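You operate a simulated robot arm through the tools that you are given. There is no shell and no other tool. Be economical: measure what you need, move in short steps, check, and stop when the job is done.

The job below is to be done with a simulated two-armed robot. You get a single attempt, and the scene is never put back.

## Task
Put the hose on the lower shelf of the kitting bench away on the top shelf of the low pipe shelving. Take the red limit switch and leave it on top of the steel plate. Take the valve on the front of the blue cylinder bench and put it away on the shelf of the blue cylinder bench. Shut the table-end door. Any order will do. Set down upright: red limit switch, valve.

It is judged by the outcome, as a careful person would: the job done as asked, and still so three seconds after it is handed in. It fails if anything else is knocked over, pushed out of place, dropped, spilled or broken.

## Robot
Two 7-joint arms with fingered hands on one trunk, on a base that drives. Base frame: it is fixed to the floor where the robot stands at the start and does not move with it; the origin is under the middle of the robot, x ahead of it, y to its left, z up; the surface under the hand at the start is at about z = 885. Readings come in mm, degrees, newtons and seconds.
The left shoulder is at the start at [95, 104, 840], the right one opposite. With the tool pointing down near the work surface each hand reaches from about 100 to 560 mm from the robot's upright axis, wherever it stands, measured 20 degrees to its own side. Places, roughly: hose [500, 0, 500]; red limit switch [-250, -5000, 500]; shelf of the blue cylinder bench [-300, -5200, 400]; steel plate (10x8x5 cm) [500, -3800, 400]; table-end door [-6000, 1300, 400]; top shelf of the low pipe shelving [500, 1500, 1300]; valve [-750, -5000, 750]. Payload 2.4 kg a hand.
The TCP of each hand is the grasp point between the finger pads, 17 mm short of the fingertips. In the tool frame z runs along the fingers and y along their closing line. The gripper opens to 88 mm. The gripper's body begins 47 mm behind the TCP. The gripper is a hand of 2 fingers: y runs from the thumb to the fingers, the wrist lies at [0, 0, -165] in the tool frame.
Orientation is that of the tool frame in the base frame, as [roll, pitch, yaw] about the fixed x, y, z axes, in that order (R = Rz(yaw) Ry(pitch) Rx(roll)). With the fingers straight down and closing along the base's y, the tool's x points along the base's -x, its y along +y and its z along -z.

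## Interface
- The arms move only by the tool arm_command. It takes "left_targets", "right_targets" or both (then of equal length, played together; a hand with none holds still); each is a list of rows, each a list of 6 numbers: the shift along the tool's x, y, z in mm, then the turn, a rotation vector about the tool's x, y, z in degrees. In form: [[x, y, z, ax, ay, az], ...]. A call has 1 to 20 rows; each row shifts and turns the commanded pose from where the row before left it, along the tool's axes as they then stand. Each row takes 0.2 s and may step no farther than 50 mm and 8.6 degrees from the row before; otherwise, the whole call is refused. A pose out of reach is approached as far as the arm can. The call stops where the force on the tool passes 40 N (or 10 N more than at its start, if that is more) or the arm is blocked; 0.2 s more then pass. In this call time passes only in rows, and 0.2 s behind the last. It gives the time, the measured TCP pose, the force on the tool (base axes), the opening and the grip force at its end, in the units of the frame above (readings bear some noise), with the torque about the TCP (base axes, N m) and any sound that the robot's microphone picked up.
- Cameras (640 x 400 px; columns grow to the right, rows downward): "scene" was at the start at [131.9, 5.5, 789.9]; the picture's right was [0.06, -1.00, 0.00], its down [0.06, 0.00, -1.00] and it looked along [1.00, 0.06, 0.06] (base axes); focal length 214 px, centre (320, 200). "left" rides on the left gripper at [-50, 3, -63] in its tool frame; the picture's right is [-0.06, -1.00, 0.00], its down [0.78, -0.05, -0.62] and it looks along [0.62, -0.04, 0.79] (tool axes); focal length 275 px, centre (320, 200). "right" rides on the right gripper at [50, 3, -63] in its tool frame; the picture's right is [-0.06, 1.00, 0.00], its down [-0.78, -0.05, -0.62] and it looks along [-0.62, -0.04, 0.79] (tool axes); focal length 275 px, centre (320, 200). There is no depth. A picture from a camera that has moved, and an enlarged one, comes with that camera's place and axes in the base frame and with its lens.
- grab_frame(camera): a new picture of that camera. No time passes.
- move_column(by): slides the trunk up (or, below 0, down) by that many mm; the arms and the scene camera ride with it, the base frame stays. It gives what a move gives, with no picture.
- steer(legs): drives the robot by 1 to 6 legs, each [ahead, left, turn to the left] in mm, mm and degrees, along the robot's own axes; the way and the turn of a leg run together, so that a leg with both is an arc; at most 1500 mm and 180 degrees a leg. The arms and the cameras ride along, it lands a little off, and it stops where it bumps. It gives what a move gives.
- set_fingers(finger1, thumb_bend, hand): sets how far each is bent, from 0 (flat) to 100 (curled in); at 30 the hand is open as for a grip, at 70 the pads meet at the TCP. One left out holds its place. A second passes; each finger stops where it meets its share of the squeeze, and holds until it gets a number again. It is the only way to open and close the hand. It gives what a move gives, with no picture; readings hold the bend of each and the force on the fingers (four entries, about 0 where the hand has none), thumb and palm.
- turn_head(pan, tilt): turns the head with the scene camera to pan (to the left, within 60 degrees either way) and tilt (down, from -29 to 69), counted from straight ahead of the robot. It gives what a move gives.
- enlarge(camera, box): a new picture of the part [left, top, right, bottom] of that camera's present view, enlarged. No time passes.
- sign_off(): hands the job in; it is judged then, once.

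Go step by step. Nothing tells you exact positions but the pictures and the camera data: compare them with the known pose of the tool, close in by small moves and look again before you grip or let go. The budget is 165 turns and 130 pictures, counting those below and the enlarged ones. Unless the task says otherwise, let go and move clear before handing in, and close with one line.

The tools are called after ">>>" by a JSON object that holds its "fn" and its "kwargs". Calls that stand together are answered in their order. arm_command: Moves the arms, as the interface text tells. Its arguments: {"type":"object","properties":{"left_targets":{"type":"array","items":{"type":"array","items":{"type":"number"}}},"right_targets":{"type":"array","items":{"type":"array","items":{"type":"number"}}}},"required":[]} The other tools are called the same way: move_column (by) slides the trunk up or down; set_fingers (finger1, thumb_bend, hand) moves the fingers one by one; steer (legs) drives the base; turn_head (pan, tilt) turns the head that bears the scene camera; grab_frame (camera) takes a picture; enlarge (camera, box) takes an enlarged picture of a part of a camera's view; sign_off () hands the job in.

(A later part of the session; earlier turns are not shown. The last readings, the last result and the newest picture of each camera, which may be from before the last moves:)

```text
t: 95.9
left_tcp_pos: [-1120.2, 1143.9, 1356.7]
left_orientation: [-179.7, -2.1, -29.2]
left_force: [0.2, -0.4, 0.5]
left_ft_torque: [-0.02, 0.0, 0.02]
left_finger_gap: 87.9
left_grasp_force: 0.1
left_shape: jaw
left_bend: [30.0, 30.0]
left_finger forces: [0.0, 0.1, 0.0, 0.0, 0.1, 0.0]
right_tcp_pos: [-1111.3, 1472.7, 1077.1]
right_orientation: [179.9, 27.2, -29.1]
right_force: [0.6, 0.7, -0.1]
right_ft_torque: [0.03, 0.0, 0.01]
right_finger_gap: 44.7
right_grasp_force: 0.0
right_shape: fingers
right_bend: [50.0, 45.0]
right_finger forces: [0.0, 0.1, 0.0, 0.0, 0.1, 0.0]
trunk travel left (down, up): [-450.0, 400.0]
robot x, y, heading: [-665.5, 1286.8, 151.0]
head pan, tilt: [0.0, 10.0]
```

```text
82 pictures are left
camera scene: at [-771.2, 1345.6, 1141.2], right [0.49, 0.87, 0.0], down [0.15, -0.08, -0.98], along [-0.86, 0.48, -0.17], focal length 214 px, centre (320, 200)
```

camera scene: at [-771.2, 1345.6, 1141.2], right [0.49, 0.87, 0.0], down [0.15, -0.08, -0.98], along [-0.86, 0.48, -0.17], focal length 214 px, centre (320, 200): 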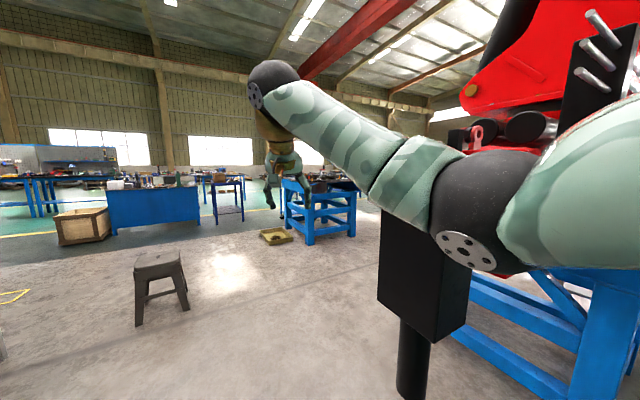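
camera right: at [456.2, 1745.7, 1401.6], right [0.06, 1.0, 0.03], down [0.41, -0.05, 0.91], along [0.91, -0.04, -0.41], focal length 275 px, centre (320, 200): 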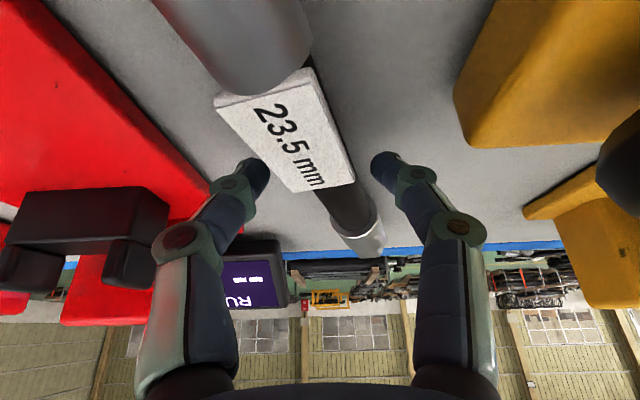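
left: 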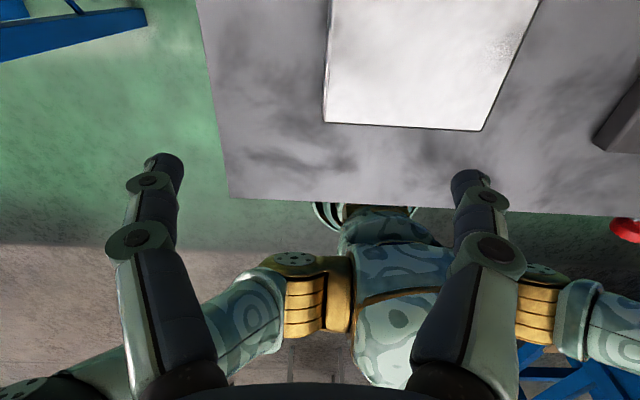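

The door's bench lies about 5 m ahead and slightly left; a stool stands at about (-2750, 980). I'll tuck the right hand and drive along y about 1500.

>>> {"fn": "arm_command", "kwargs": {"right_targets": [[25, -35, -13, 0, 0, 0], [25, -35, -13, 0, 0, 0], [25, -35, -13, 0, 0, 0], [25, -35, -13, 0, 0, 0]]}}

>>> {"fn": "steer", "kwargs": {"legs": [[0, 0, 29], [600, -210, 0], [1500, 0, 0], [1200, 0, 0]]}}

>>> {"fn": "grab_frame", "kwargs": {"camera": "scene"}}

```text
t: 96.9
left_tcp_pos: [-1117.6, 1142.6, 1355.0]
left_orientation: [-179.9, -2.3, -29.1]
left_force: [-0.4, 0.5, 0.2]
left_ft_torque: [-0.01, 0.01, 0.0]
left_finger_gap: 87.8
left_grasp_force: 0.0
left_shape: jaw
left_bend: [30.0, 30.0]
left_finger forces: [0.1, 0.0, 0.0, 0.0, 0.0, 0.0]
right_tcp_pos: [-943.9, 1537.2, 1078.6]
right_orientation: [179.9, 27.3, -29.0]
right_force: [0.0, -0.2, -0.5]
right_ft_torque: [0.0, 0.03, 0.01]
right_finger_gap: 44.7
right_grasp_force: 0.0
right_shape: fingers
right_bend: [50.0, 45.0]
right_finger forces: [0.1, 0.0, 0.0, 0.0, 0.0, 0.0]
trunk travel left (down, up): [-450.0, 400.0]
robot x, y, heading: [-662.5, 1284.0, 151.1]
head pan, tilt: [0.0, 10.0]
```

```text
t: 114.6
left_tcp_pos: [-4288.7, 1235.0, 1354.6]
left_orientation: [-179.9, -2.2, -1.2]
left_force: [-0.2, 0.4, 0.0]
left_ft_torque: [0.01, 0.0, -0.03]
left_finger_gap: 88.0
left_grasp_force: 0.0
left_shape: jaw
left_bend: [30.0, 30.0]
left_finger forces: [0.0, 0.0, 0.0, 0.0, 0.1, 0.0]
right_tcp_pos: [-4318.8, 1665.0, 1078.5]
right_orientation: [179.9, 27.3, -1.0]
right_force: [-1.1, 0.1, -0.2]
right_ft_torque: [-0.02, 0.02, -0.03]
right_finger_gap: 44.4
right_grasp_force: 0.1
right_shape: fingers
right_bend: [50.0, 45.0]
right_finger forces: [0.1, 0.0, 0.0, 0.1, 0.0, 0.1]
trunk travel left (down, up): [-450.0, 400.0]
robot x, y, heading: [-3955.4, 1575.9, 178.9]
head pan, tilt: [0.0, 10.0]
```

```text
81 pictures are left
camera scene: at [-4076.2, 1577.9, 1141.2], right [0.02, 1.0, 0.0], down [0.17, 0.0, -0.98], along [-0.98, 0.02, -0.17], focal length 214 px, centre (320, 200)
```

scene: 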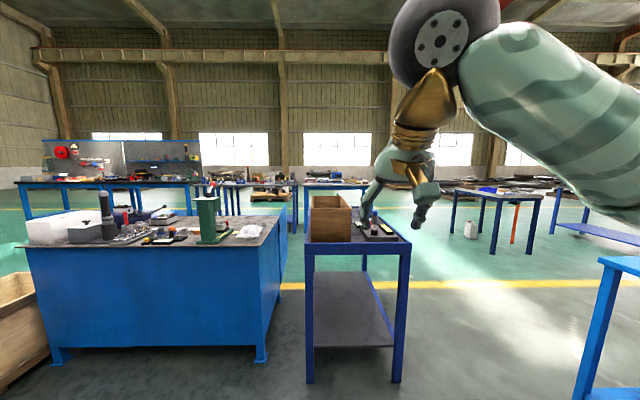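

>>> {"fn": "enlarge", "kwargs": {"camera": "scene", "box": [220, 170, 460, 320]}}

>>> {"fn": "enlarge", "kwargs": {"camera": "scene", "box": [0, 170, 300, 380]}}

```text
2.67 times, centred on (340, 245) of scene
camera zoom: at [-4076.2, 1577.9, 1141.2], right [0.02, 1.0, 0.0], down [0.17, 0.0, -0.98], along [-0.98, 0.02, -0.17], focal length 572 px, centre (267, 80)
```

zoom: 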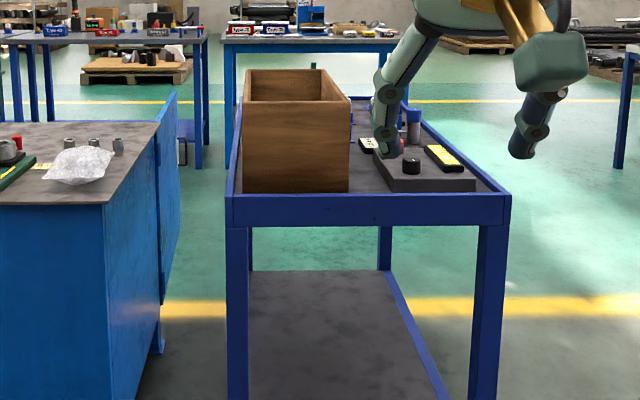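

```text
1.90 times, centred on (150, 275) of scene
camera zoom: at [-4076.2, 1577.9, 1141.2], right [0.02, 1.0, 0.0], down [0.17, 0.0, -0.98], along [-0.98, 0.02, -0.17], focal length 408 px, centre (644, 57)
```

zoom: 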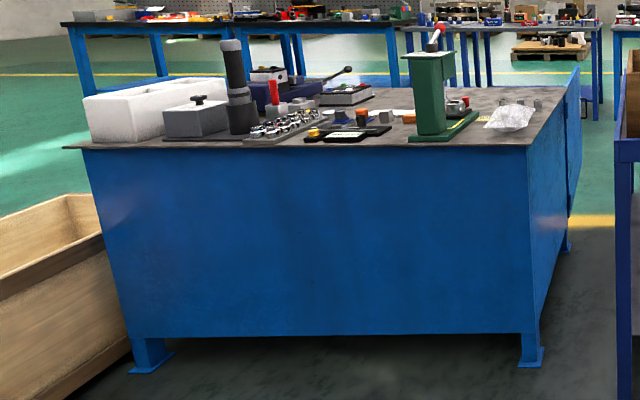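

The bench end door appears to be hinged at about (-5834, 1300) and standing open along -x, with a cart beside it. I'll go round the cart by the corridor at y about 2420.

>>> {"fn": "steer", "kwargs": {"legs": [[300, -830, 1], [1500, 0, 0], [650, 0, 0], [0, 0, 75]]}}

>>> {"fn": "turn_head", "kwargs": {"pan": 0, "tilt": 20}}

>>> {"fn": "grab_frame", "kwargs": {"camera": "scene"}}

```text
t: 116.8
left_tcp_pos: [-4380.9, 1507.8, 1356.0]
left_orientation: [-179.9, -2.2, -1.1]
left_force: [-0.5, -0.5, 0.1]
left_ft_torque: [-0.01, 0.01, 0.0]
left_finger_gap: 87.8
left_grasp_force: 0.0
left_shape: jaw
left_bend: [30.0, 30.0]
left_finger forces: [0.0, 0.1, 0.0, 0.0, 0.0, 0.0]
right_tcp_pos: [-4412.8, 1941.1, 1078.1]
right_orientation: [179.9, 27.4, -0.8]
right_force: [-0.2, -0.4, -0.9]
right_ft_torque: [0.01, -0.01, 0.0]
right_finger_gap: 44.3
right_grasp_force: 0.0
right_shape: fingers
right_bend: [50.0, 45.0]
right_finger forces: [0.1, 0.1, 0.1, 0.0, 0.0, 0.0]
trunk travel left (down, up): [-450.0, 400.0]
robot x, y, heading: [-4045.7, 1851.8, 179.2]
head pan, tilt: [0.0, 10.0]
stopped in leg 1: the robot was blocked; the commanded pose is now the measured one
```

```text
t: 117.5
left_tcp_pos: [-4381.2, 1508.4, 1355.9]
left_orientation: [-179.9, -2.2, -1.2]
left_force: [0.3, 0.2, -0.3]
left_ft_torque: [0.01, 0.0, 0.02]
left_finger_gap: 87.9
left_grasp_force: 0.1
left_shape: jaw
left_bend: [30.0, 30.0]
left_finger forces: [0.1, 0.1, 0.0, 0.0, 0.1, 0.1]
right_tcp_pos: [-4413.4, 1937.2, 1079.5]
right_orientation: [179.9, 27.4, -0.9]
right_force: [-0.1, -0.9, 0.7]
right_ft_torque: [-0.01, 0.0, -0.02]
right_finger_gap: 44.6
right_grasp_force: 0.1
right_shape: fingers
right_bend: [50.0, 45.0]
right_finger forces: [0.0, 0.1, 0.1, 0.0, 0.0, 0.0]
trunk travel left (down, up): [-450.0, 400.0]
robot x, y, heading: [-4044.8, 1847.0, 178.9]
head pan, tilt: [0.0, 20.0]
```

```text
78 pictures are left
camera scene: at [-4169.5, 1851.7, 1125.0], right [0.02, 1.0, 0.0], down [0.34, -0.01, -0.94], along [-0.94, 0.02, -0.34], focal length 214 px, centre (320, 200)
```

scene: 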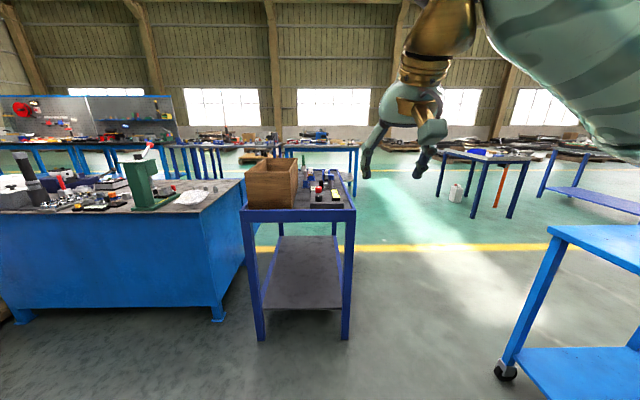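

I bumped something on my right; let me look that way.

>>> {"fn": "turn_head", "kwargs": {"pan": -60, "tilt": 50}}

>>> {"fn": "grab_frame", "kwargs": {"camera": "scene"}}

```text
t: 118.8
left_tcp_pos: [-4382.1, 1507.7, 1355.8]
left_orientation: [-179.7, -2.3, -1.1]
left_force: [0.5, 0.6, -0.2]
left_ft_torque: [0.02, -0.02, -0.01]
left_finger_gap: 87.8
left_grasp_force: 0.0
left_shape: jaw
left_bend: [30.0, 30.0]
left_finger forces: [0.0, 0.0, 0.0, 0.0, 0.1, 0.1]
right_tcp_pos: [-4413.7, 1938.9, 1079.7]
right_orientation: [179.9, 27.4, -0.9]
right_force: [-0.1, -0.1, 0.0]
right_ft_torque: [-0.01, 0.01, 0.03]
right_finger_gap: 44.7
right_grasp_force: 0.0
right_shape: fingers
right_bend: [50.0, 45.0]
right_finger forces: [0.1, 0.0, 0.0, 0.0, 0.1, 0.0]
trunk travel left (down, up): [-450.0, 400.0]
robot x, y, heading: [-4047.3, 1852.1, 178.9]
head pan, tilt: [-60.0, 50.0]
```

```text
77 pictures are left
camera scene: at [-4113.9, 1917.5, 1079.4], right [0.87, 0.49, 0.0], down [0.37, -0.67, -0.64], along [-0.31, 0.56, -0.77], focal length 214 px, centre (320, 200)
```

scene: 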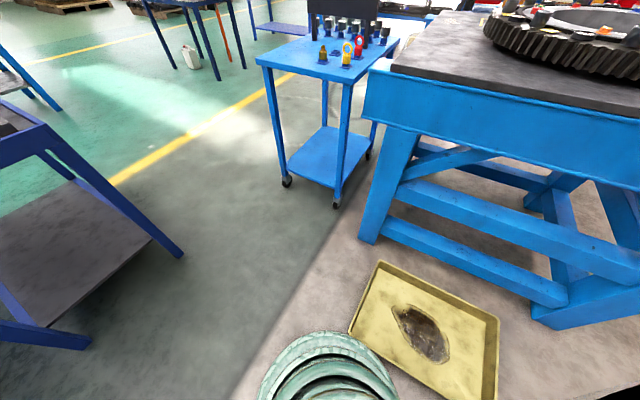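

It's the drip tray; my base only touched it. I'll step away and go around with tighter clearances.

>>> {"fn": "steer", "kwargs": {"legs": [[0, 60, 1.1], [515, 0, 0]]}}

>>> {"fn": "steer", "kwargs": {"legs": [[0, -590, 0]]}}

>>> {"fn": "turn_head", "kwargs": {"pan": 0, "tilt": 40}}

>>> {"fn": "grab_frame", "kwargs": {"camera": "scene"}}

```text
t: 122.4
left_tcp_pos: [-4892.2, 1438.9, 1354.6]
left_orientation: [-179.8, -2.2, 0.1]
left_force: [-1.2, 0.2, 0.0]
left_ft_torque: [-0.03, -0.02, -0.01]
left_finger_gap: 88.1
left_grasp_force: 0.0
left_shape: jaw
left_bend: [30.0, 30.0]
left_finger forces: [0.0, 0.0, 0.0, 0.0, 0.0, 0.1]
right_tcp_pos: [-4931.5, 1869.5, 1079.1]
right_orientation: [180.0, 27.5, 0.4]
right_force: [-0.6, 0.5, 0.2]
right_ft_torque: [-0.02, 0.05, -0.01]
right_finger_gap: 44.6
right_grasp_force: 0.0
right_shape: fingers
right_bend: [50.0, 45.0]
right_finger forces: [0.1, 0.0, 0.1, 0.0, 0.0, 0.0]
trunk travel left (down, up): [-450.0, 400.0]
robot x, y, heading: [-4564.8, 1793.5, -179.8]
head pan, tilt: [-60.0, 50.0]
```

```text
t: 125.8
left_tcp_pos: [-4894.1, 2032.0, 1355.1]
left_orientation: [-179.8, -2.2, -0.2]
left_force: [-0.4, 0.1, -0.1]
left_ft_torque: [-0.02, -0.03, 0.02]
left_finger_gap: 87.9
left_grasp_force: 0.0
left_shape: jaw
left_bend: [30.0, 30.0]
left_finger forces: [0.0, 0.0, 0.0, 0.0, 0.0, 0.0]
right_tcp_pos: [-4933.7, 2462.4, 1079.4]
right_orientation: [179.9, 27.5, -0.1]
right_force: [0.4, 0.1, 0.1]
right_ft_torque: [-0.03, -0.01, -0.05]
right_finger_gap: 44.6
right_grasp_force: 0.0
right_shape: fingers
right_bend: [50.0, 45.0]
right_finger forces: [0.0, 0.0, 0.0, 0.0, 0.0, 0.0]
trunk travel left (down, up): [-450.0, 400.0]
robot x, y, heading: [-4568.8, 2377.6, -180.2]
head pan, tilt: [-60.0, 50.0]
```

```text
t: 127.1
left_tcp_pos: [-4894.1, 2030.8, 1355.4]
left_orientation: [-179.8, -2.2, -0.1]
left_force: [-0.5, -0.1, 0.1]
left_ft_torque: [0.01, 0.01, -0.04]
left_finger_gap: 87.8
left_grasp_force: 0.1
left_shape: jaw
left_bend: [30.0, 30.0]
left_finger forces: [0.1, 0.1, 0.0, 0.0, 0.0, 0.0]
right_tcp_pos: [-4933.4, 2461.5, 1079.9]
right_orientation: [179.9, 27.4, 0.1]
right_force: [0.8, -1.1, -0.3]
right_ft_torque: [-0.03, -0.01, 0.01]
right_finger_gap: 44.5
right_grasp_force: 0.0
right_shape: fingers
right_bend: [50.0, 45.0]
right_finger forces: [0.0, 0.1, 0.0, 0.1, 0.1, 0.1]
trunk travel left (down, up): [-450.0, 400.0]
robot x, y, heading: [-4568.6, 2376.5, -180.0]
head pan, tilt: [0.0, 40.0]
```

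```text
76 pictures are left
camera scene: at [-4680.4, 2379.0, 1093.5], right [0.0, 1.0, 0.0], down [0.64, 0.0, -0.77], along [-0.77, 0.0, -0.64], focal length 214 px, centre (320, 200)
```

scene: 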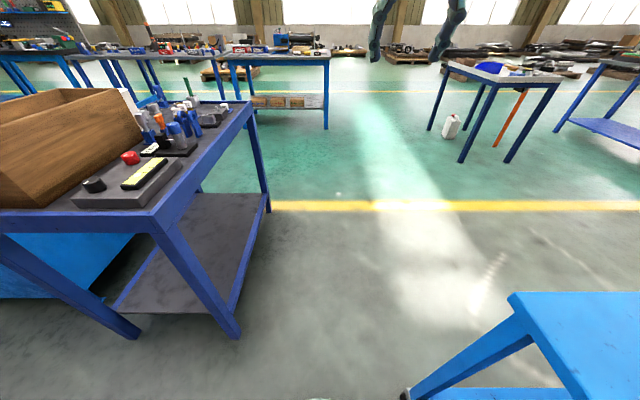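

>>> {"fn": "steer", "kwargs": {"legs": [[0, 15, 0], [1000, 0, 0], [830, 0, 0], [0, 0, 90]]}}

>>> {"fn": "turn_head", "kwargs": {"pan": 0, "tilt": 25}}

>>> {"fn": "grab_frame", "kwargs": {"camera": "scene"}}

```text
t: 140.5
left_tcp_pos: [-6055.7, 2037.3, 1356.3]
left_orientation: [-179.8, -2.2, 90.3]
left_force: [0.5, 0.1, -0.4]
left_ft_torque: [0.0, 0.01, -0.04]
left_finger_gap: 87.9
left_grasp_force: 0.0
left_shape: jaw
left_bend: [30.0, 30.0]
left_finger forces: [0.0, 0.0, 0.0, 0.0, 0.1, 0.1]
right_tcp_pos: [-6486.6, 1995.6, 1078.8]
right_orientation: [179.9, 27.4, 90.3]
right_force: [-0.4, 0.2, 0.6]
right_ft_torque: [0.02, 0.01, 0.0]
right_finger_gap: 44.7
right_grasp_force: 0.0
right_shape: fingers
right_bend: [50.0, 45.0]
right_finger forces: [0.0, 0.0, 0.0, 0.0, 0.0, 0.0]
trunk travel left (down, up): [-450.0, 400.0]
robot x, y, heading: [-6409.6, 2364.0, -89.8]
head pan, tilt: [0.0, 40.0]
```

```text
t: 141.3
left_tcp_pos: [-6057.0, 2037.2, 1353.4]
left_orientation: [-179.8, -2.2, 90.3]
left_force: [0.1, 0.1, 0.0]
left_ft_torque: [0.01, 0.02, -0.02]
left_finger_gap: 87.7
left_grasp_force: 0.1
left_shape: jaw
left_bend: [30.0, 30.0]
left_finger forces: [0.0, 0.0, 0.0, 0.0, 0.0, 0.1]
right_tcp_pos: [-6487.0, 1994.6, 1079.1]
right_orientation: [179.9, 27.4, 90.4]
right_force: [0.3, -0.2, -0.6]
right_ft_torque: [0.02, -0.01, 0.01]
right_finger_gap: 44.6
right_grasp_force: 0.0
right_shape: fingers
right_bend: [50.0, 45.0]
right_finger forces: [0.0, 0.0, 0.0, 0.1, 0.0, 0.1]
trunk travel left (down, up): [-450.0, 400.0]
robot x, y, heading: [-6405.6, 2360.9, -89.7]
head pan, tilt: [0.0, 25.0]
```

```text
75 pictures are left
camera scene: at [-6404.9, 2241.2, 1116.8], right [-1.0, -0.01, 0.0], down [0.0, 0.42, -0.91], along [0.01, -0.91, -0.42], focal length 214 px, centre (320, 200)
```

scene: 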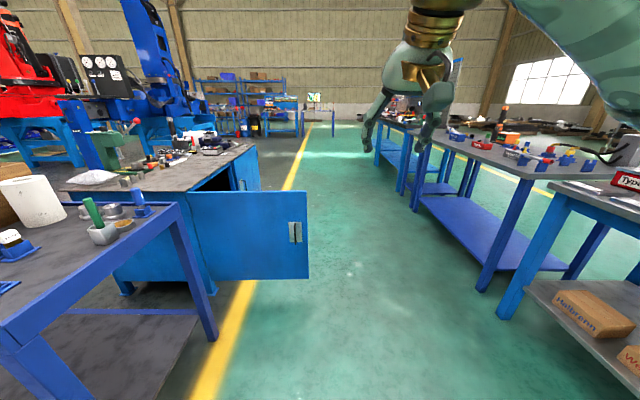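

The door is plain now: hinge near (-5770, 1300), free edge near (-6325, 1300), outer face toward me. I'll make a closed-finger pushing pose with the right hand at z about 620.

>>> {"fn": "move_column", "kwargs": {"by": -200}}

>>> {"fn": "set_fingers", "kwargs": {"hand": "right", "finger1": 72, "thumb_bend": 72}}

>>> {"fn": "arm_command", "kwargs": {"right_targets": [[2.5, 5.7, 40.4, 0, 0, 0], [2.5, 5.7, 40.4, 0, 0, 0], [2.5, 5.7, 40.4, 0, 0, 0], [2.5, 5.7, 40.4, 0, 0, 0], [2.5, 5.7, 40.4, 0, 0, 0], [2.5, 5.7, 40.4, 0, 0, 0], [2.5, 5.7, 40.4, 0, 0, 0], [0, 0, 0, 0, -7.1, 0], [0, 0, 0, 0, -7.1, 0], [0, 0, 0, 0, -7.1, 0], [0, 0, 0, 0, -7.1, 0], [0, 0, 0, 0, -7.1, 0], [0, 0, 0, 0, -7.1, 0]]}}

>>> {"fn": "steer", "kwargs": {"legs": [[400, 0, 0], [0, 0, 25]]}}

>>> {"fn": "grab_frame", "kwargs": {"camera": "scene"}}

```text
t: 143.5
left_tcp_pos: [-6056.1, 2008.8, 1131.1]
left_orientation: [-179.8, -6.3, 90.4]
left_force: [-0.1, -0.4, 0.7]
left_ft_torque: [0.02, -0.01, -0.03]
left_finger_gap: 88.0
left_grasp_force: 0.0
left_shape: jaw
left_bend: [30.0, 30.0]
left_finger forces: [0.1, 0.1, 0.0, 0.0, 0.0, 0.1]
right_tcp_pos: [-6486.2, 1995.4, 879.0]
right_orientation: [179.9, 27.4, 90.4]
right_force: [0.0, -0.5, 0.7]
right_ft_torque: [0.01, 0.01, -0.01]
right_finger_gap: 44.6
right_grasp_force: 0.2
right_shape: fingers
right_bend: [50.0, 45.0]
right_finger forces: [0.0, 0.1, 0.0, 0.0, 0.1, 0.0]
trunk travel left (down, up): [-250.0, 600.0]
robot x, y, heading: [-6405.2, 2362.9, -89.6]
head pan, tilt: [0.0, 25.0]
```

```text
t: 144.5
left_tcp_pos: [-6055.8, 2007.8, 1131.0]
left_orientation: [-179.8, -6.4, 90.3]
left_force: [0.0, 0.7, 0.1]
left_ft_torque: [0.01, -0.02, 0.01]
left_finger_gap: 88.0
left_grasp_force: 0.0
left_shape: jaw
left_bend: [30.0, 30.0]
left_finger forces: [0.1, 0.1, 0.1, 0.1, 0.0, 0.0]
right_tcp_pos: [-6486.3, 1995.8, 879.3]
right_orientation: [179.9, 27.4, 90.4]
right_force: [0.0, -0.1, 0.4]
right_ft_torque: [0.0, 0.03, -0.05]
right_finger_gap: 0.0
right_grasp_force: 0.1
right_shape: fingers
right_bend: [72.0, 71.0]
right_finger forces: [0.0, 0.0, 0.0, 0.0, 0.1, 0.1]
trunk travel left (down, up): [-250.0, 600.0]
robot x, y, heading: [-6406.9, 2360.8, -89.4]
head pan, tilt: [0.0, 25.0]
```

```text
t: 147.3
left_tcp_pos: [-6056.0, 2007.7, 1130.8]
left_orientation: [-179.8, -6.5, 90.3]
left_force: [0.2, -0.2, -0.5]
left_ft_torque: [0.02, 0.0, 0.02]
left_finger_gap: 87.8
left_grasp_force: 0.1
left_shape: jaw
left_bend: [30.0, 30.0]
left_finger forces: [0.0, 0.0, 0.1, 0.0, 0.0, 0.0]
right_tcp_pos: [-6443.9, 1881.7, 619.2]
right_orientation: [179.5, 70.0, 90.0]
right_force: [0.7, 0.2, -0.7]
right_ft_torque: [0.01, 0.0, 0.02]
right_finger_gap: 0.0
right_grasp_force: 0.1
right_shape: fingers
right_bend: [72.0, 71.0]
right_finger forces: [0.1, 0.1, 0.0, 0.1, 0.0, 0.0]
trunk travel left (down, up): [-250.0, 600.0]
robot x, y, heading: [-6405.9, 2362.1, -89.5]
head pan, tilt: [0.0, 25.0]
```

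```text
t: 151.0
left_tcp_pos: [-5938.4, 1787.9, 1130.7]
left_orientation: [-179.8, -6.3, 115.1]
left_force: [1.6, -0.8, -1.0]
left_ft_torque: [0.01, 0.03, -0.01]
left_finger_gap: 87.9
left_grasp_force: 0.1
left_shape: jaw
left_bend: [30.0, 30.0]
left_finger forces: [0.1, 0.0, 0.0, 0.0, 0.0, 0.0]
right_tcp_pos: [-6237.6, 1510.5, 620.2]
right_orientation: [179.7, 70.0, 115.0]
right_force: [-0.6, -0.2, 0.2]
right_ft_torque: [-0.04, 0.02, -0.02]
right_finger_gap: 0.1
right_grasp_force: 0.0
right_shape: fingers
right_bend: [72.0, 71.0]
right_finger forces: [0.0, 0.0, 0.0, 0.1, 0.0, 0.1]
trunk travel left (down, up): [-250.0, 600.0]
robot x, y, heading: [-6406.2, 1965.5, -64.9]
head pan, tilt: [0.0, 25.0]
```

```text
74 pictures are left
camera scene: at [-6349.8, 1848.1, 916.0], right [-0.9, -0.43, 0.0], down [-0.18, 0.38, -0.91], along [0.39, -0.82, -0.42], focal length 214 px, centre (320, 200)
```

scene: 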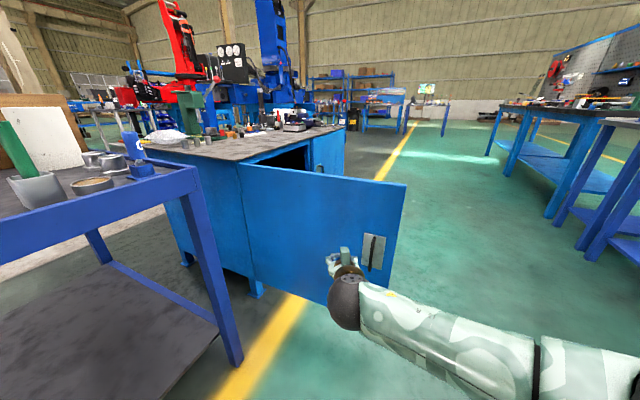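

The closed fist is aimed at the door's outer face. I drive forward to swing it partway.

>>> {"fn": "steer", "kwargs": {"legs": [[330, 0, 0]]}}

>>> {"fn": "steer", "kwargs": {"legs": [[290, 0, 0]]}}

>>> {"fn": "grab_frame", "kwargs": {"camera": "scene"}}

```text
t: 153.2
left_tcp_pos: [-5798.3, 1489.7, 1130.8]
left_orientation: [-179.8, -6.4, 115.0]
left_force: [-0.4, 0.3, -0.2]
left_ft_torque: [0.0, 0.02, 0.03]
left_finger_gap: 87.8
left_grasp_force: 0.1
left_shape: jaw
left_bend: [30.0, 30.0]
left_finger forces: [0.1, 0.0, 0.0, 0.1, 0.0, 0.0]
right_tcp_pos: [-6096.6, 1211.3, 620.1]
right_orientation: [179.8, 70.0, 115.0]
right_force: [0.2, 0.3, 0.5]
right_ft_torque: [-0.02, -0.02, 0.0]
right_finger_gap: 0.0
right_grasp_force: 0.1
right_shape: fingers
right_bend: [71.0, 72.0]
right_finger forces: [0.0, 0.0, 0.0, 0.0, 0.1, 0.1]
trunk travel left (down, up): [-250.0, 600.0]
robot x, y, heading: [-6263.6, 1664.6, -64.9]
head pan, tilt: [0.0, 25.0]
```

```text
t: 155.2
left_tcp_pos: [-5676.0, 1225.4, 1131.0]
left_orientation: [-179.8, -6.4, 114.8]
left_force: [0.5, -0.2, 0.3]
left_ft_torque: [0.01, 0.03, 0.01]
left_finger_gap: 88.0
left_grasp_force: 0.2
left_shape: jaw
left_bend: [30.0, 30.0]
left_finger forces: [0.0, 0.1, 0.0, 0.0, 0.1, 0.0]
right_tcp_pos: [-5975.0, 948.1, 620.0]
right_orientation: [179.7, 70.0, 114.8]
right_force: [0.3, -0.1, 0.8]
right_ft_torque: [-0.03, 0.0, 0.03]
right_finger_gap: 0.0
right_grasp_force: 0.1
right_shape: fingers
right_bend: [71.0, 72.0]
right_finger forces: [0.1, 0.0, 0.1, 0.1, 0.0, 0.0]
trunk travel left (down, up): [-250.0, 600.0]
robot x, y, heading: [-6136.5, 1403.6, -65.2]
head pan, tilt: [0.0, 25.0]
```

```text
73 pictures are left
camera scene: at [-6086.9, 1286.7, 916.0], right [-0.91, -0.42, 0.0], down [-0.18, 0.38, -0.91], along [0.38, -0.82, -0.42], focal length 214 px, centre (320, 200)
```

scene: 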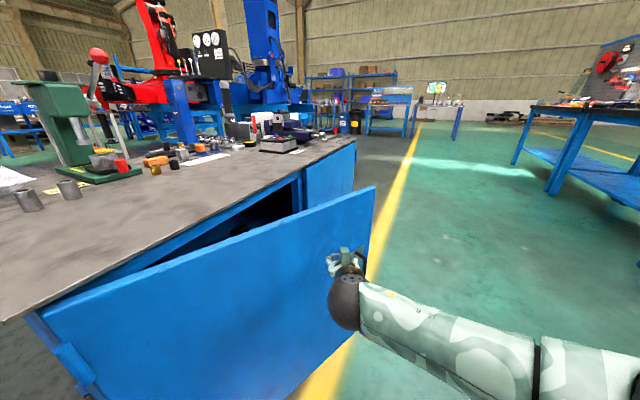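

>>> {"fn": "steer", "kwargs": {"legs": [[0, 0, 16]]}}

>>> {"fn": "grab_frame", "kwargs": {"camera": "scene"}}

```text
t: 156.6
left_tcp_pos: [-5645.1, 1361.9, 1130.3]
left_orientation: [-179.7, -6.4, 131.2]
left_force: [-0.7, -0.1, -0.6]
left_ft_torque: [-0.02, 0.0, 0.01]
left_finger_gap: 88.1
left_grasp_force: 0.1
left_shape: jaw
left_bend: [30.0, 30.0]
left_finger forces: [0.0, 0.0, 0.0, 0.0, 0.0, 0.0]
right_tcp_pos: [-5855.3, 1013.1, 620.2]
right_orientation: [179.7, 69.9, 131.2]
right_force: [0.4, -0.1, 0.7]
right_ft_torque: [-0.01, -0.03, 0.0]
right_finger_gap: 0.0
right_grasp_force: 0.1
right_shape: fingers
right_bend: [72.0, 70.0]
right_finger forces: [0.0, 0.1, 0.0, 0.1, 0.0, 0.0]
trunk travel left (down, up): [-250.0, 600.0]
robot x, y, heading: [-6138.6, 1404.2, -48.9]
head pan, tilt: [0.0, 25.0]
```

```text
72 pictures are left
camera scene: at [-6056.8, 1306.3, 916.0], right [-0.75, -0.66, 0.0], down [-0.28, 0.32, -0.91], along [0.6, -0.68, -0.42], focal length 214 px, centre (320, 200)
```

scene: 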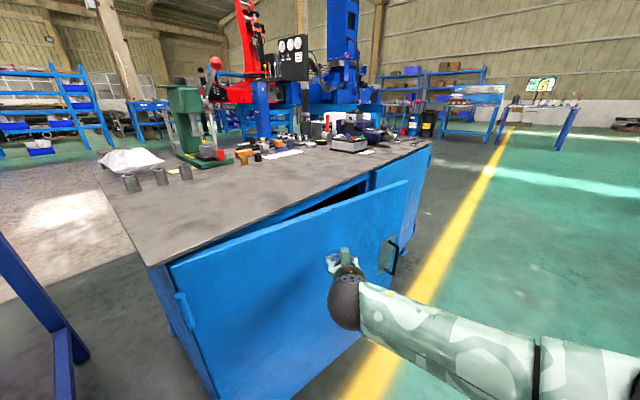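

Nearly closed. I'll back off and re-approach squarely facing the door for the last push.

>>> {"fn": "steer", "kwargs": {"legs": [[-330, -60, 0], [0, 0, 49]]}}

>>> {"fn": "steer", "kwargs": {"legs": [[0, -750, 0]]}}

>>> {"fn": "grab_frame", "kwargs": {"camera": "scene"}}

```text
t: 161.0
left_tcp_pos: [-6047.9, 1957.4, 1131.1]
left_orientation: [-179.7, -6.4, 179.9]
left_force: [0.5, -1.0, 0.4]
left_ft_torque: [-0.01, 0.03, 0.0]
left_finger_gap: 88.1
left_grasp_force: 0.1
left_shape: jaw
left_bend: [30.0, 30.0]
left_finger forces: [0.1, 0.0, 0.1, 0.0, 0.1, 0.1]
right_tcp_pos: [-5922.5, 1568.9, 619.8]
right_orientation: [179.8, 70.0, 179.8]
right_force: [0.1, 0.2, 0.0]
right_ft_torque: [-0.02, 0.02, -0.01]
right_finger_gap: 0.0
right_grasp_force: 0.1
right_shape: fingers
right_bend: [72.0, 70.0]
right_finger forces: [0.1, 0.0, 0.0, 0.0, 0.0, 0.1]
trunk travel left (down, up): [-250.0, 600.0]
robot x, y, heading: [-6405.5, 1609.9, -0.1]
head pan, tilt: [0.0, 25.0]
```

```text
t: 165.0
left_tcp_pos: [-6046.3, 1213.1, 1130.1]
left_orientation: [-179.8, -6.5, 179.8]
left_force: [-0.2, 0.1, 0.1]
left_ft_torque: [0.02, 0.0, 0.01]
left_finger_gap: 87.7
left_grasp_force: 0.2
left_shape: jaw
left_bend: [30.0, 30.0]
left_finger forces: [0.0, 0.0, 0.0, 0.0, 0.0, 0.0]
right_tcp_pos: [-5923.0, 823.6, 620.7]
right_orientation: [179.6, 69.9, 179.6]
right_force: [0.6, 0.4, 0.0]
right_ft_torque: [0.02, 0.02, 0.0]
right_finger_gap: 0.0
right_grasp_force: 0.1
right_shape: fingers
right_bend: [72.0, 70.0]
right_finger forces: [0.1, 0.2, 0.1, 0.0, 0.0, 0.0]
trunk travel left (down, up): [-250.0, 600.0]
robot x, y, heading: [-6402.8, 863.4, -0.3]
head pan, tilt: [0.0, 25.0]
```

```text
71 pictures are left
camera scene: at [-6276.1, 867.2, 916.0], right [0.0, -1.0, 0.0], down [-0.42, 0.0, -0.91], along [0.91, 0.0, -0.42], focal length 214 px, centre (320, 200)
```

scene: 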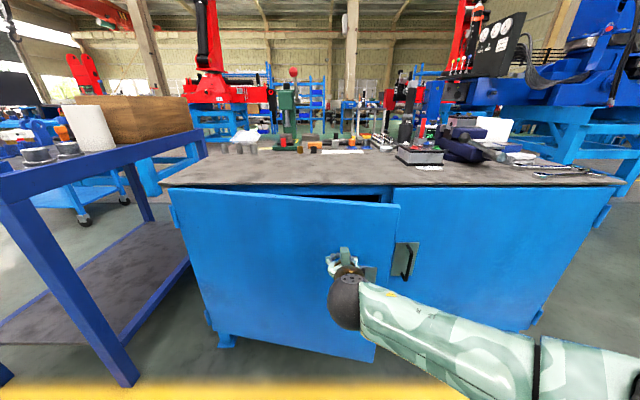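

>>> {"fn": "steer", "kwargs": {"legs": [[100, 0, 0]]}}

>>> {"fn": "grab_frame", "kwargs": {"camera": "scene"}}

```text
t: 166.1
left_tcp_pos: [-5948.3, 1212.4, 1130.5]
left_orientation: [-179.8, -6.4, 179.8]
left_force: [0.2, -0.3, 0.5]
left_ft_torque: [0.0, 0.0, 0.04]
left_finger_gap: 87.8
left_grasp_force: 0.0
left_shape: jaw
left_bend: [30.0, 30.0]
left_finger forces: [0.1, 0.1, 0.0, 0.0, 0.0, 0.1]
right_tcp_pos: [-5825.2, 823.4, 620.6]
right_orientation: [179.7, 70.0, 179.7]
right_force: [0.2, 0.8, 0.3]
right_ft_torque: [-0.03, -0.01, 0.0]
right_finger_gap: 0.0
right_grasp_force: 0.1
right_shape: fingers
right_bend: [72.0, 71.0]
right_finger forces: [0.0, 0.0, 0.0, 0.0, 0.1, 0.0]
trunk travel left (down, up): [-250.0, 600.0]
robot x, y, heading: [-6304.6, 870.8, -0.0]
head pan, tilt: [0.0, 25.0]
```

```text
70 pictures are left
camera scene: at [-6178.5, 867.0, 916.0], right [0.0, -1.0, 0.0], down [-0.42, 0.0, -0.91], along [0.91, 0.0, -0.42], focal length 214 px, centre (320, 200)
```

scene: 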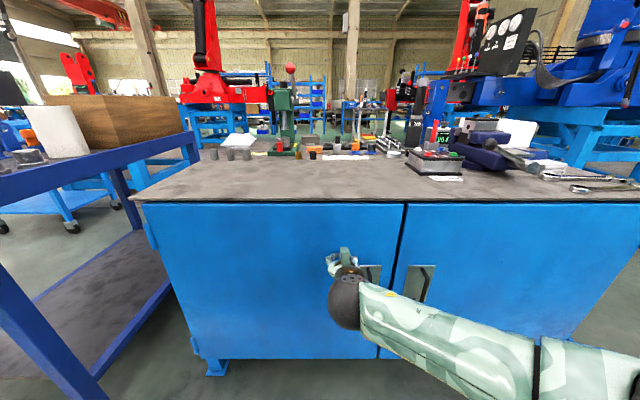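

Almost flush. I'll press by small arm steps until it's firmly shut.

>>> {"fn": "arm_command", "kwargs": {"right_targets": [[-3, 0, 9, 0, 0, 0], [-3, 0, 9, 0, 0, 0], [-3, 0, 9, 0, 0, 0], [-3, 0, 9, 0, 0, 0], [-3, 0, 9, 0, 0, 0]]}}

>>> {"fn": "enlarge", "kwargs": {"camera": "scene", "box": [130, 170, 640, 390]}}

```text
t: 167.3
left_tcp_pos: [-5948.5, 1213.0, 1130.0]
left_orientation: [-179.8, -6.5, 179.8]
left_force: [0.3, 1.7, -0.1]
left_ft_torque: [-0.01, 0.0, 0.03]
left_finger_gap: 87.6
left_grasp_force: 0.1
left_shape: jaw
left_bend: [30.0, 30.0]
left_finger forces: [0.1, 0.0, 0.1, 0.0, 0.0, 0.0]
right_tcp_pos: [-5778.0, 824.5, 619.7]
right_orientation: [179.6, 70.0, 179.6]
right_force: [0.2, 0.2, -0.9]
right_ft_torque: [0.01, 0.02, -0.04]
right_finger_gap: 0.0
right_grasp_force: 0.0
right_shape: fingers
right_bend: [72.0, 71.0]
right_finger forces: [0.0, 0.1, 0.0, 0.0, 0.0, 0.1]
trunk travel left (down, up): [-250.0, 600.0]
robot x, y, heading: [-6306.4, 863.0, -0.0]
head pan, tilt: [0.0, 25.0]
```

```text
1.25 times, centred on (385, 280) of scene
camera zoom: at [-6178.4, 867.0, 916.0], right [0.0, -1.0, 0.0], down [-0.42, 0.0, -0.91], along [0.91, 0.0, -0.42], focal length 269 px, centre (238, 100)
```

zoom: 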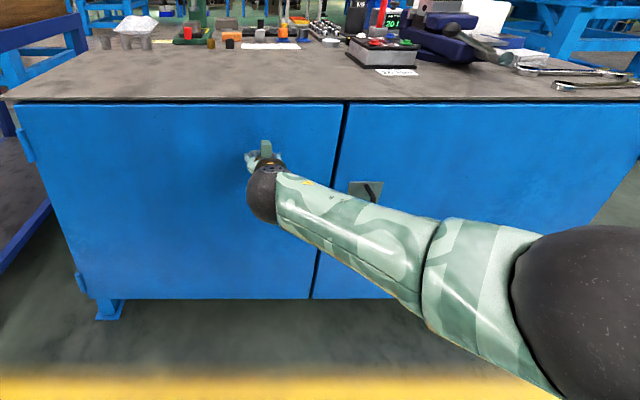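

>>> {"fn": "arm_command", "kwargs": {"right_targets": [[-2, 0, 6, 0, 0, 0], [-2, 0, 6, 0, 0, 0], [-2, 0, 6, 0, 0, 0], [-2, 0, 6, 0, 0, 0], [-2, 0, 6, 0, 0, 0], [-2, 0, 6, 0, 0, 0], [-2, 0, 6, 0, 0, 0], [-2, 0, 6, 0, 0, 0]]}}

>>> {"fn": "grab_frame", "kwargs": {"camera": "right"}}

```text
t: 168.2
left_tcp_pos: [-5950.9, 1212.1, 1131.6]
left_orientation: [-179.8, -6.4, 179.7]
left_force: [-0.3, -0.4, -1.0]
left_ft_torque: [-0.01, -0.03, -0.01]
left_finger_gap: 87.8
left_grasp_force: 0.1
left_shape: jaw
left_bend: [30.0, 30.0]
left_finger forces: [0.1, 0.0, 0.0, 0.1, 0.0, 0.0]
right_tcp_pos: [-5762.2, 824.3, 616.4]
right_orientation: [179.9, 69.5, 179.7]
right_force: [-23.0, -0.8, 7.1]
right_ft_torque: [0.02, -0.03, -0.01]
right_finger_gap: 0.0
right_grasp_force: 16.6
right_shape: fingers
right_bend: [75.0, 75.0]
right_finger forces: [13.8, 0.0, 0.0, 0.1, 18.7, 0.0]
trunk travel left (down, up): [-250.0, 600.0]
robot x, y, heading: [-6306.4, 866.6, -0.3]
head pan, tilt: [0.0, 25.0]
stopped in row 4 (right hand): the force on the tool passed its limit at 46 N (the readings are from after the stop); the commanded pose is now the measured one
```

```text
68 pictures are left
camera right: at [-5840.5, 826.6, 591.2], right [0.02, 1.0, 0.06], down [-0.31, -0.05, 0.95], along [0.95, -0.04, 0.3], focal length 275 px, centre (320, 200)
```

right: 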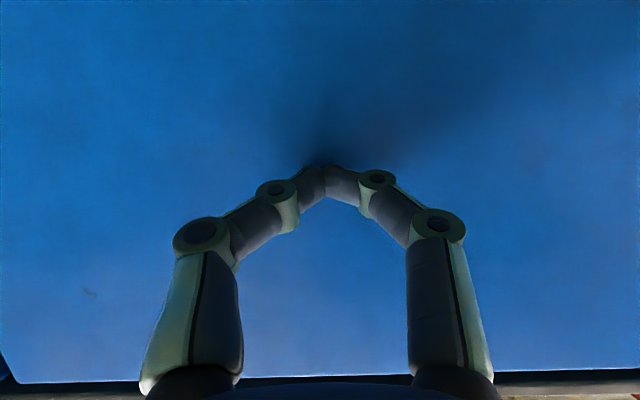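

The door hit its stop at 46 N. I back off and check that it stays shut.

>>> {"fn": "steer", "kwargs": {"legs": [[-350, 0, 0]]}}

>>> {"fn": "enlarge", "kwargs": {"camera": "scene", "box": [170, 150, 500, 356]}}

```text
t: 170.4
left_tcp_pos: [-6297.2, 1213.5, 1130.8]
left_orientation: [-179.7, -6.5, 179.6]
left_force: [0.0, -0.4, -0.2]
left_ft_torque: [0.03, -0.02, 0.01]
left_finger_gap: 88.1
left_grasp_force: 0.1
left_shape: jaw
left_bend: [30.0, 30.0]
left_finger forces: [0.0, 0.0, 0.0, 0.0, 0.0, 0.1]
right_tcp_pos: [-6110.3, 824.3, 615.2]
right_orientation: [179.9, 69.5, 179.8]
right_force: [-0.4, 0.4, -0.3]
right_ft_torque: [-0.01, 0.0, -0.02]
right_finger_gap: 0.0
right_grasp_force: 0.0
right_shape: fingers
right_bend: [71.0, 72.0]
right_finger forces: [0.1, 0.0, 0.1, 0.0, 0.0, 0.0]
trunk travel left (down, up): [-250.0, 600.0]
robot x, y, heading: [-6653.4, 869.6, -0.4]
head pan, tilt: [0.0, 25.0]
```

```text
1.94 times, centred on (335, 253) of scene
camera zoom: at [-6528.1, 868.0, 916.0], right [-0.01, -1.0, 0.0], down [-0.42, 0.0, -0.91], along [0.91, -0.01, -0.42], focal length 416 px, centre (291, 97)
```

zoom: 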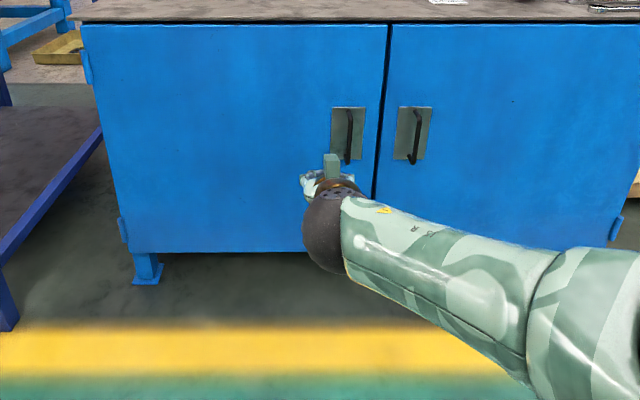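

The door is shut, flush with its neighbour. I'll fold the right hand to a travel pose and look toward the cylinder bench in the -y direction.

>>> {"fn": "arm_command", "kwargs": {"right_targets": [[-33.5, -8, -29.8, 0, 0, 0], [-33.5, -8, -29.8, 0, 0, 0], [-33.5, -8, -29.8, 0, 0, 0], [-33.5, -8, -29.8, 0, 0, 0], [-33.5, -8, -29.8, 0, 0, 0], [-33.5, -8, -29.8, 0, 0, 0], [0, 0, 0, 0, 7.1, 0], [0, 0, 0, 0, 7.1, 0], [0, 0, 0, 0, 7.1, 0], [0, 0, 0, 0, 7.1, 0], [0, 0, 0, 0, 7.1, 0], [0, 0, 0, 0, 7.1, 0]]}}

>>> {"fn": "steer", "kwargs": {"legs": [[0, 0, -75]]}}

>>> {"fn": "turn_head", "kwargs": {"pan": 0, "tilt": 10}}

>>> {"fn": "grab_frame", "kwargs": {"camera": "scene"}}

```text
t: 173.1
left_tcp_pos: [-6296.0, 1213.3, 1131.0]
left_orientation: [-179.8, -6.5, 179.5]
left_force: [-0.1, -0.2, -0.7]
left_ft_torque: [0.01, 0.0, 0.0]
left_finger_gap: 87.8
left_grasp_force: 0.0
left_shape: jaw
left_bend: [30.0, 30.0]
left_finger forces: [0.2, 0.0, 0.0, 0.1, 0.0, 0.0]
right_tcp_pos: [-6208.2, 775.4, 867.7]
right_orientation: [-180.0, 26.8, 179.8]
right_force: [-0.7, 0.3, -1.1]
right_ft_torque: [0.0, 0.02, 0.0]
right_finger_gap: 0.0
right_grasp_force: 0.1
right_shape: fingers
right_bend: [71.0, 71.0]
right_finger forces: [0.1, 0.0, 0.0, 0.0, 0.0, 0.0]
trunk travel left (down, up): [-250.0, 600.0]
robot x, y, heading: [-6655.8, 869.6, -0.3]
head pan, tilt: [0.0, 25.0]
```

```text
t: 176.7
left_tcp_pos: [-6229.2, 612.6, 1131.5]
left_orientation: [-179.8, -6.5, 104.7]
left_force: [0.8, -0.3, -0.3]
left_ft_torque: [-0.04, 0.03, 0.01]
left_finger_gap: 87.8
left_grasp_force: 0.0
left_shape: jaw
left_bend: [30.0, 30.0]
left_finger forces: [0.1, 0.0, 0.0, 0.0, 0.0, 0.0]
right_tcp_pos: [-6627.7, 412.2, 866.1]
right_orientation: [180.0, 27.1, 104.9]
right_force: [-1.0, -0.6, 0.6]
right_ft_torque: [0.0, 0.03, -0.03]
right_finger_gap: 0.1
right_grasp_force: 0.1
right_shape: fingers
right_bend: [71.0, 71.0]
right_finger forces: [0.0, 0.1, 0.0, 0.0, 0.2, 0.0]
trunk travel left (down, up): [-250.0, 600.0]
robot x, y, heading: [-6653.1, 866.9, -75.2]
head pan, tilt: [0.0, 25.0]
```

```text
t: 177.4
left_tcp_pos: [-6228.3, 613.1, 1130.6]
left_orientation: [-179.8, -6.5, 104.7]
left_force: [-1.0, -0.2, -0.4]
left_ft_torque: [0.02, -0.03, 0.0]
left_finger_gap: 87.8
left_grasp_force: 0.1
left_shape: jaw
left_bend: [30.0, 30.0]
left_finger forces: [0.0, 0.1, 0.0, 0.0, 0.0, 0.0]
right_tcp_pos: [-6626.9, 412.8, 864.6]
right_orientation: [179.9, 27.0, 104.9]
right_force: [0.7, 0.6, -0.4]
right_ft_torque: [0.0, -0.03, 0.01]
right_finger_gap: 0.1
right_grasp_force: 0.1
right_shape: fingers
right_bend: [71.0, 71.0]
right_finger forces: [0.0, 0.1, 0.0, 0.0, 0.0, 0.1]
trunk travel left (down, up): [-250.0, 600.0]
robot x, y, heading: [-6653.5, 869.8, -75.0]
head pan, tilt: [0.0, 10.0]
```

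```text
66 pictures are left
camera scene: at [-6622.5, 744.8, 940.3], right [-0.97, -0.26, 0.0], down [-0.04, 0.17, -0.98], along [0.25, -0.95, -0.17], focal length 214 px, centre (320, 200)
```

scene: 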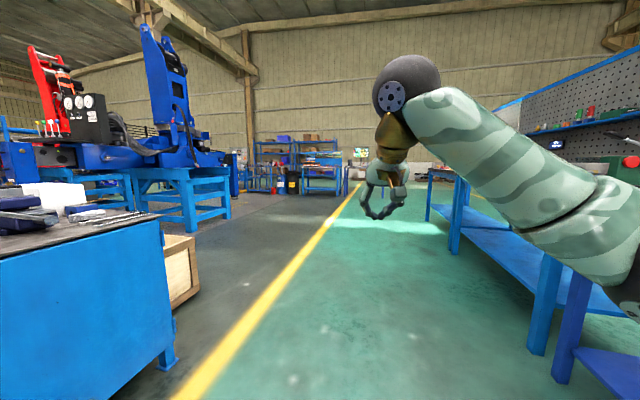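

The aisle ahead is clear. I drive down it 4.2 m and look toward the cylinder bench.

>>> {"fn": "steer", "kwargs": {"legs": [[1500, 0, 0], [1500, 0, 0], [1000, 0, 0], [0, 0, 60]]}}

>>> {"fn": "grab_frame", "kwargs": {"camera": "scene"}}

```text
t: 199.3
left_tcp_pos: [-5216.1, -2752.0, 1130.8]
left_orientation: [-179.8, -6.5, 165.0]
left_force: [0.1, 0.3, 0.3]
left_ft_torque: [-0.03, 0.0, 0.02]
left_finger_gap: 87.7
left_grasp_force: 0.1
left_shape: jaw
left_bend: [30.0, 30.0]
left_finger forces: [0.1, 0.0, 0.0, 0.1, 0.0, 0.0]
right_tcp_pos: [-5240.3, -3198.5, 866.7]
right_orientation: [179.9, 27.0, 165.2]
right_force: [0.3, -0.2, -0.2]
right_ft_torque: [-0.01, 0.01, 0.02]
right_finger_gap: 0.1
right_grasp_force: 0.0
right_shape: fingers
right_bend: [71.0, 71.0]
right_finger forces: [0.0, 0.0, 0.0, 0.1, 0.0, 0.0]
trunk travel left (down, up): [-250.0, 600.0]
robot x, y, heading: [-5653.7, -2998.7, -14.9]
head pan, tilt: [0.0, 10.0]
```

```text
65 pictures are left
camera scene: at [-5526.4, -3029.3, 940.4], right [-0.26, -0.97, 0.0], down [-0.17, 0.04, -0.98], along [0.95, -0.25, -0.17], focal length 214 px, centre (320, 200)
```

scene: 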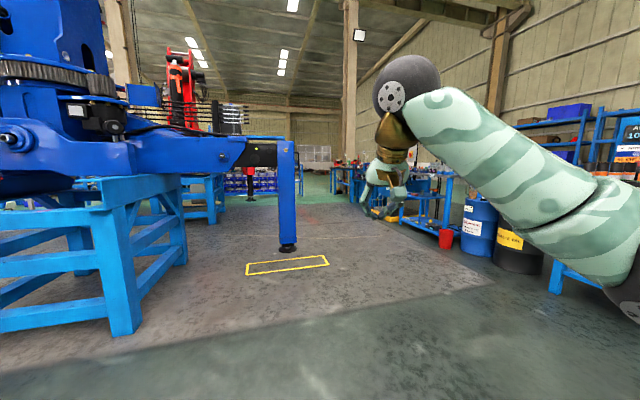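

>>> {"fn": "steer", "kwargs": {"legs": [[0, 0, -4.3], [1500, 0, 0], [1500, 0, 0], [340, 0, 0]]}}

>>> {"fn": "arm_command", "kwargs": {"right_targets": [[20, -35, 10, 0, 0, 0], [20, -35, 10, 0, 0, 0], [20, -35, 10, 0, 0, 0]]}}

>>> {"fn": "grab_frame", "kwargs": {"camera": "scene"}}

```text
t: 216.0
left_tcp_pos: [-2080.5, -3916.4, 1131.9]
left_orientation: [-179.9, -6.5, 159.9]
left_force: [0.0, 0.4, 0.0]
left_ft_torque: [0.0, -0.01, 0.02]
left_finger_gap: 87.9
left_grasp_force: 0.2
left_shape: jaw
left_bend: [30.0, 30.0]
left_finger forces: [0.0, 0.0, 0.0, 0.0, 0.1, 0.1]
right_tcp_pos: [-2141.8, -4359.5, 866.4]
right_orientation: [179.9, 27.0, 160.2]
right_force: [0.6, 0.5, 0.8]
right_ft_torque: [0.02, -0.06, -0.02]
right_finger_gap: 0.0
right_grasp_force: 0.1
right_shape: fingers
right_bend: [71.0, 71.0]
right_finger forces: [0.1, 0.0, 0.0, 0.1, 0.0, 0.0]
trunk travel left (down, up): [-250.0, 600.0]
robot x, y, heading: [-2534.1, -4119.5, -20.1]
head pan, tilt: [0.0, 10.0]
```

```text
t: 216.8
left_tcp_pos: [-2081.2, -3917.5, 1130.8]
left_orientation: [-179.7, -6.5, 160.0]
left_force: [-0.6, 0.2, 0.3]
left_ft_torque: [0.02, -0.03, 0.01]
left_finger_gap: 87.8
left_grasp_force: 0.0
left_shape: jaw
left_bend: [30.0, 30.0]
left_finger forces: [0.1, 0.0, 0.0, 0.0, 0.1, 0.0]
right_tcp_pos: [-2213.7, -4445.7, 811.0]
right_orientation: [179.9, 27.0, 160.2]
right_force: [0.1, 0.9, -0.3]
right_ft_torque: [-0.02, 0.03, 0.0]
right_finger_gap: 0.0
right_grasp_force: 0.0
right_shape: fingers
right_bend: [71.0, 71.0]
right_finger forces: [0.0, 0.1, 0.0, 0.0, 0.1, 0.0]
trunk travel left (down, up): [-250.0, 600.0]
robot x, y, heading: [-2534.2, -4119.2, -20.0]
head pan, tilt: [0.0, 10.0]
```

```text
64 pictures are left
camera scene: at [-2412.6, -4165.0, 940.4], right [-0.34, -0.94, 0.0], down [-0.16, 0.06, -0.98], along [0.93, -0.33, -0.17], focal length 214 px, centre (320, 200)
```

scene: 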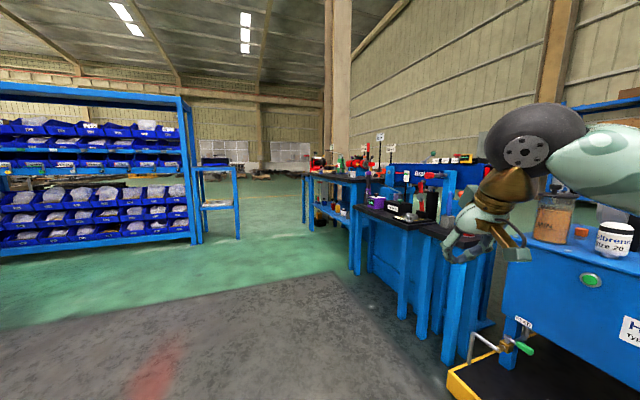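

The cylinder bench should be the far one on the right (x about -800 to 400, front near y = -5020), and the small light-blue stand at about (450, -4000) probably holds the steel plate. I drive closer.

>>> {"fn": "steer", "kwargs": {"legs": [[0, 0, 20], [1500, 0, 0], [300, 0, 0], [0, 0, -70]]}}

>>> {"fn": "grab_frame", "kwargs": {"camera": "scene"}}

```text
t: 230.1
left_tcp_pos: [-271.1, -4363.0, 1130.8]
left_orientation: [-179.8, -6.5, 108.2]
left_force: [-0.3, -0.9, -0.1]
left_ft_torque: [0.01, -0.03, 0.0]
left_finger_gap: 87.9
left_grasp_force: 0.1
left_shape: jaw
left_bend: [30.0, 30.0]
left_finger forces: [0.0, 0.0, 0.0, 0.0, 0.0, 0.1]
right_tcp_pos: [-769.2, -4584.9, 812.3]
right_orientation: [179.9, 27.0, 108.6]
right_force: [-0.1, -0.2, -0.1]
right_ft_torque: [-0.02, -0.01, -0.01]
right_finger_gap: 0.0
right_grasp_force: 0.1
right_shape: fingers
right_bend: [71.0, 71.0]
right_finger forces: [0.0, 0.1, 0.0, 0.0, 0.0, 0.1]
trunk travel left (down, up): [-250.0, 600.0]
robot x, y, heading: [-714.7, -4131.3, -71.4]
head pan, tilt: [0.0, 10.0]
```

```text
63 pictures are left
camera scene: at [-672.9, -4255.5, 940.4], right [-0.95, -0.32, 0.0], down [-0.06, 0.16, -0.98], along [0.31, -0.93, -0.17], focal length 214 px, centre (320, 200)
```

scene: 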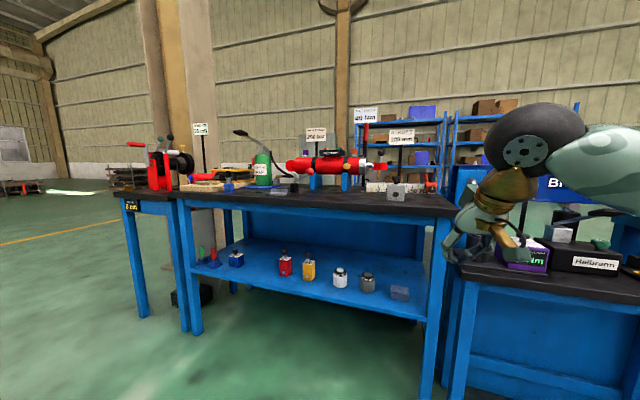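

>>> {"fn": "enlarge", "kwargs": {"camera": "scene", "box": [180, 120, 480, 320]}}

```text
2.00 times, centred on (330, 220) of scene
camera zoom: at [-672.9, -4255.5, 940.4], right [-0.95, -0.32, 0.0], down [-0.06, 0.16, -0.98], along [0.31, -0.93, -0.17], focal length 429 px, centre (300, 160)
```

zoom: 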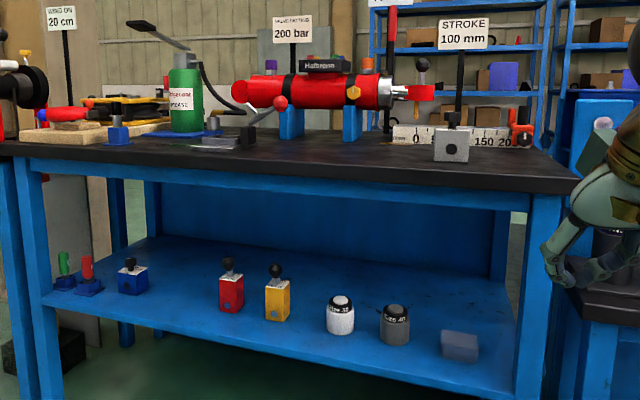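

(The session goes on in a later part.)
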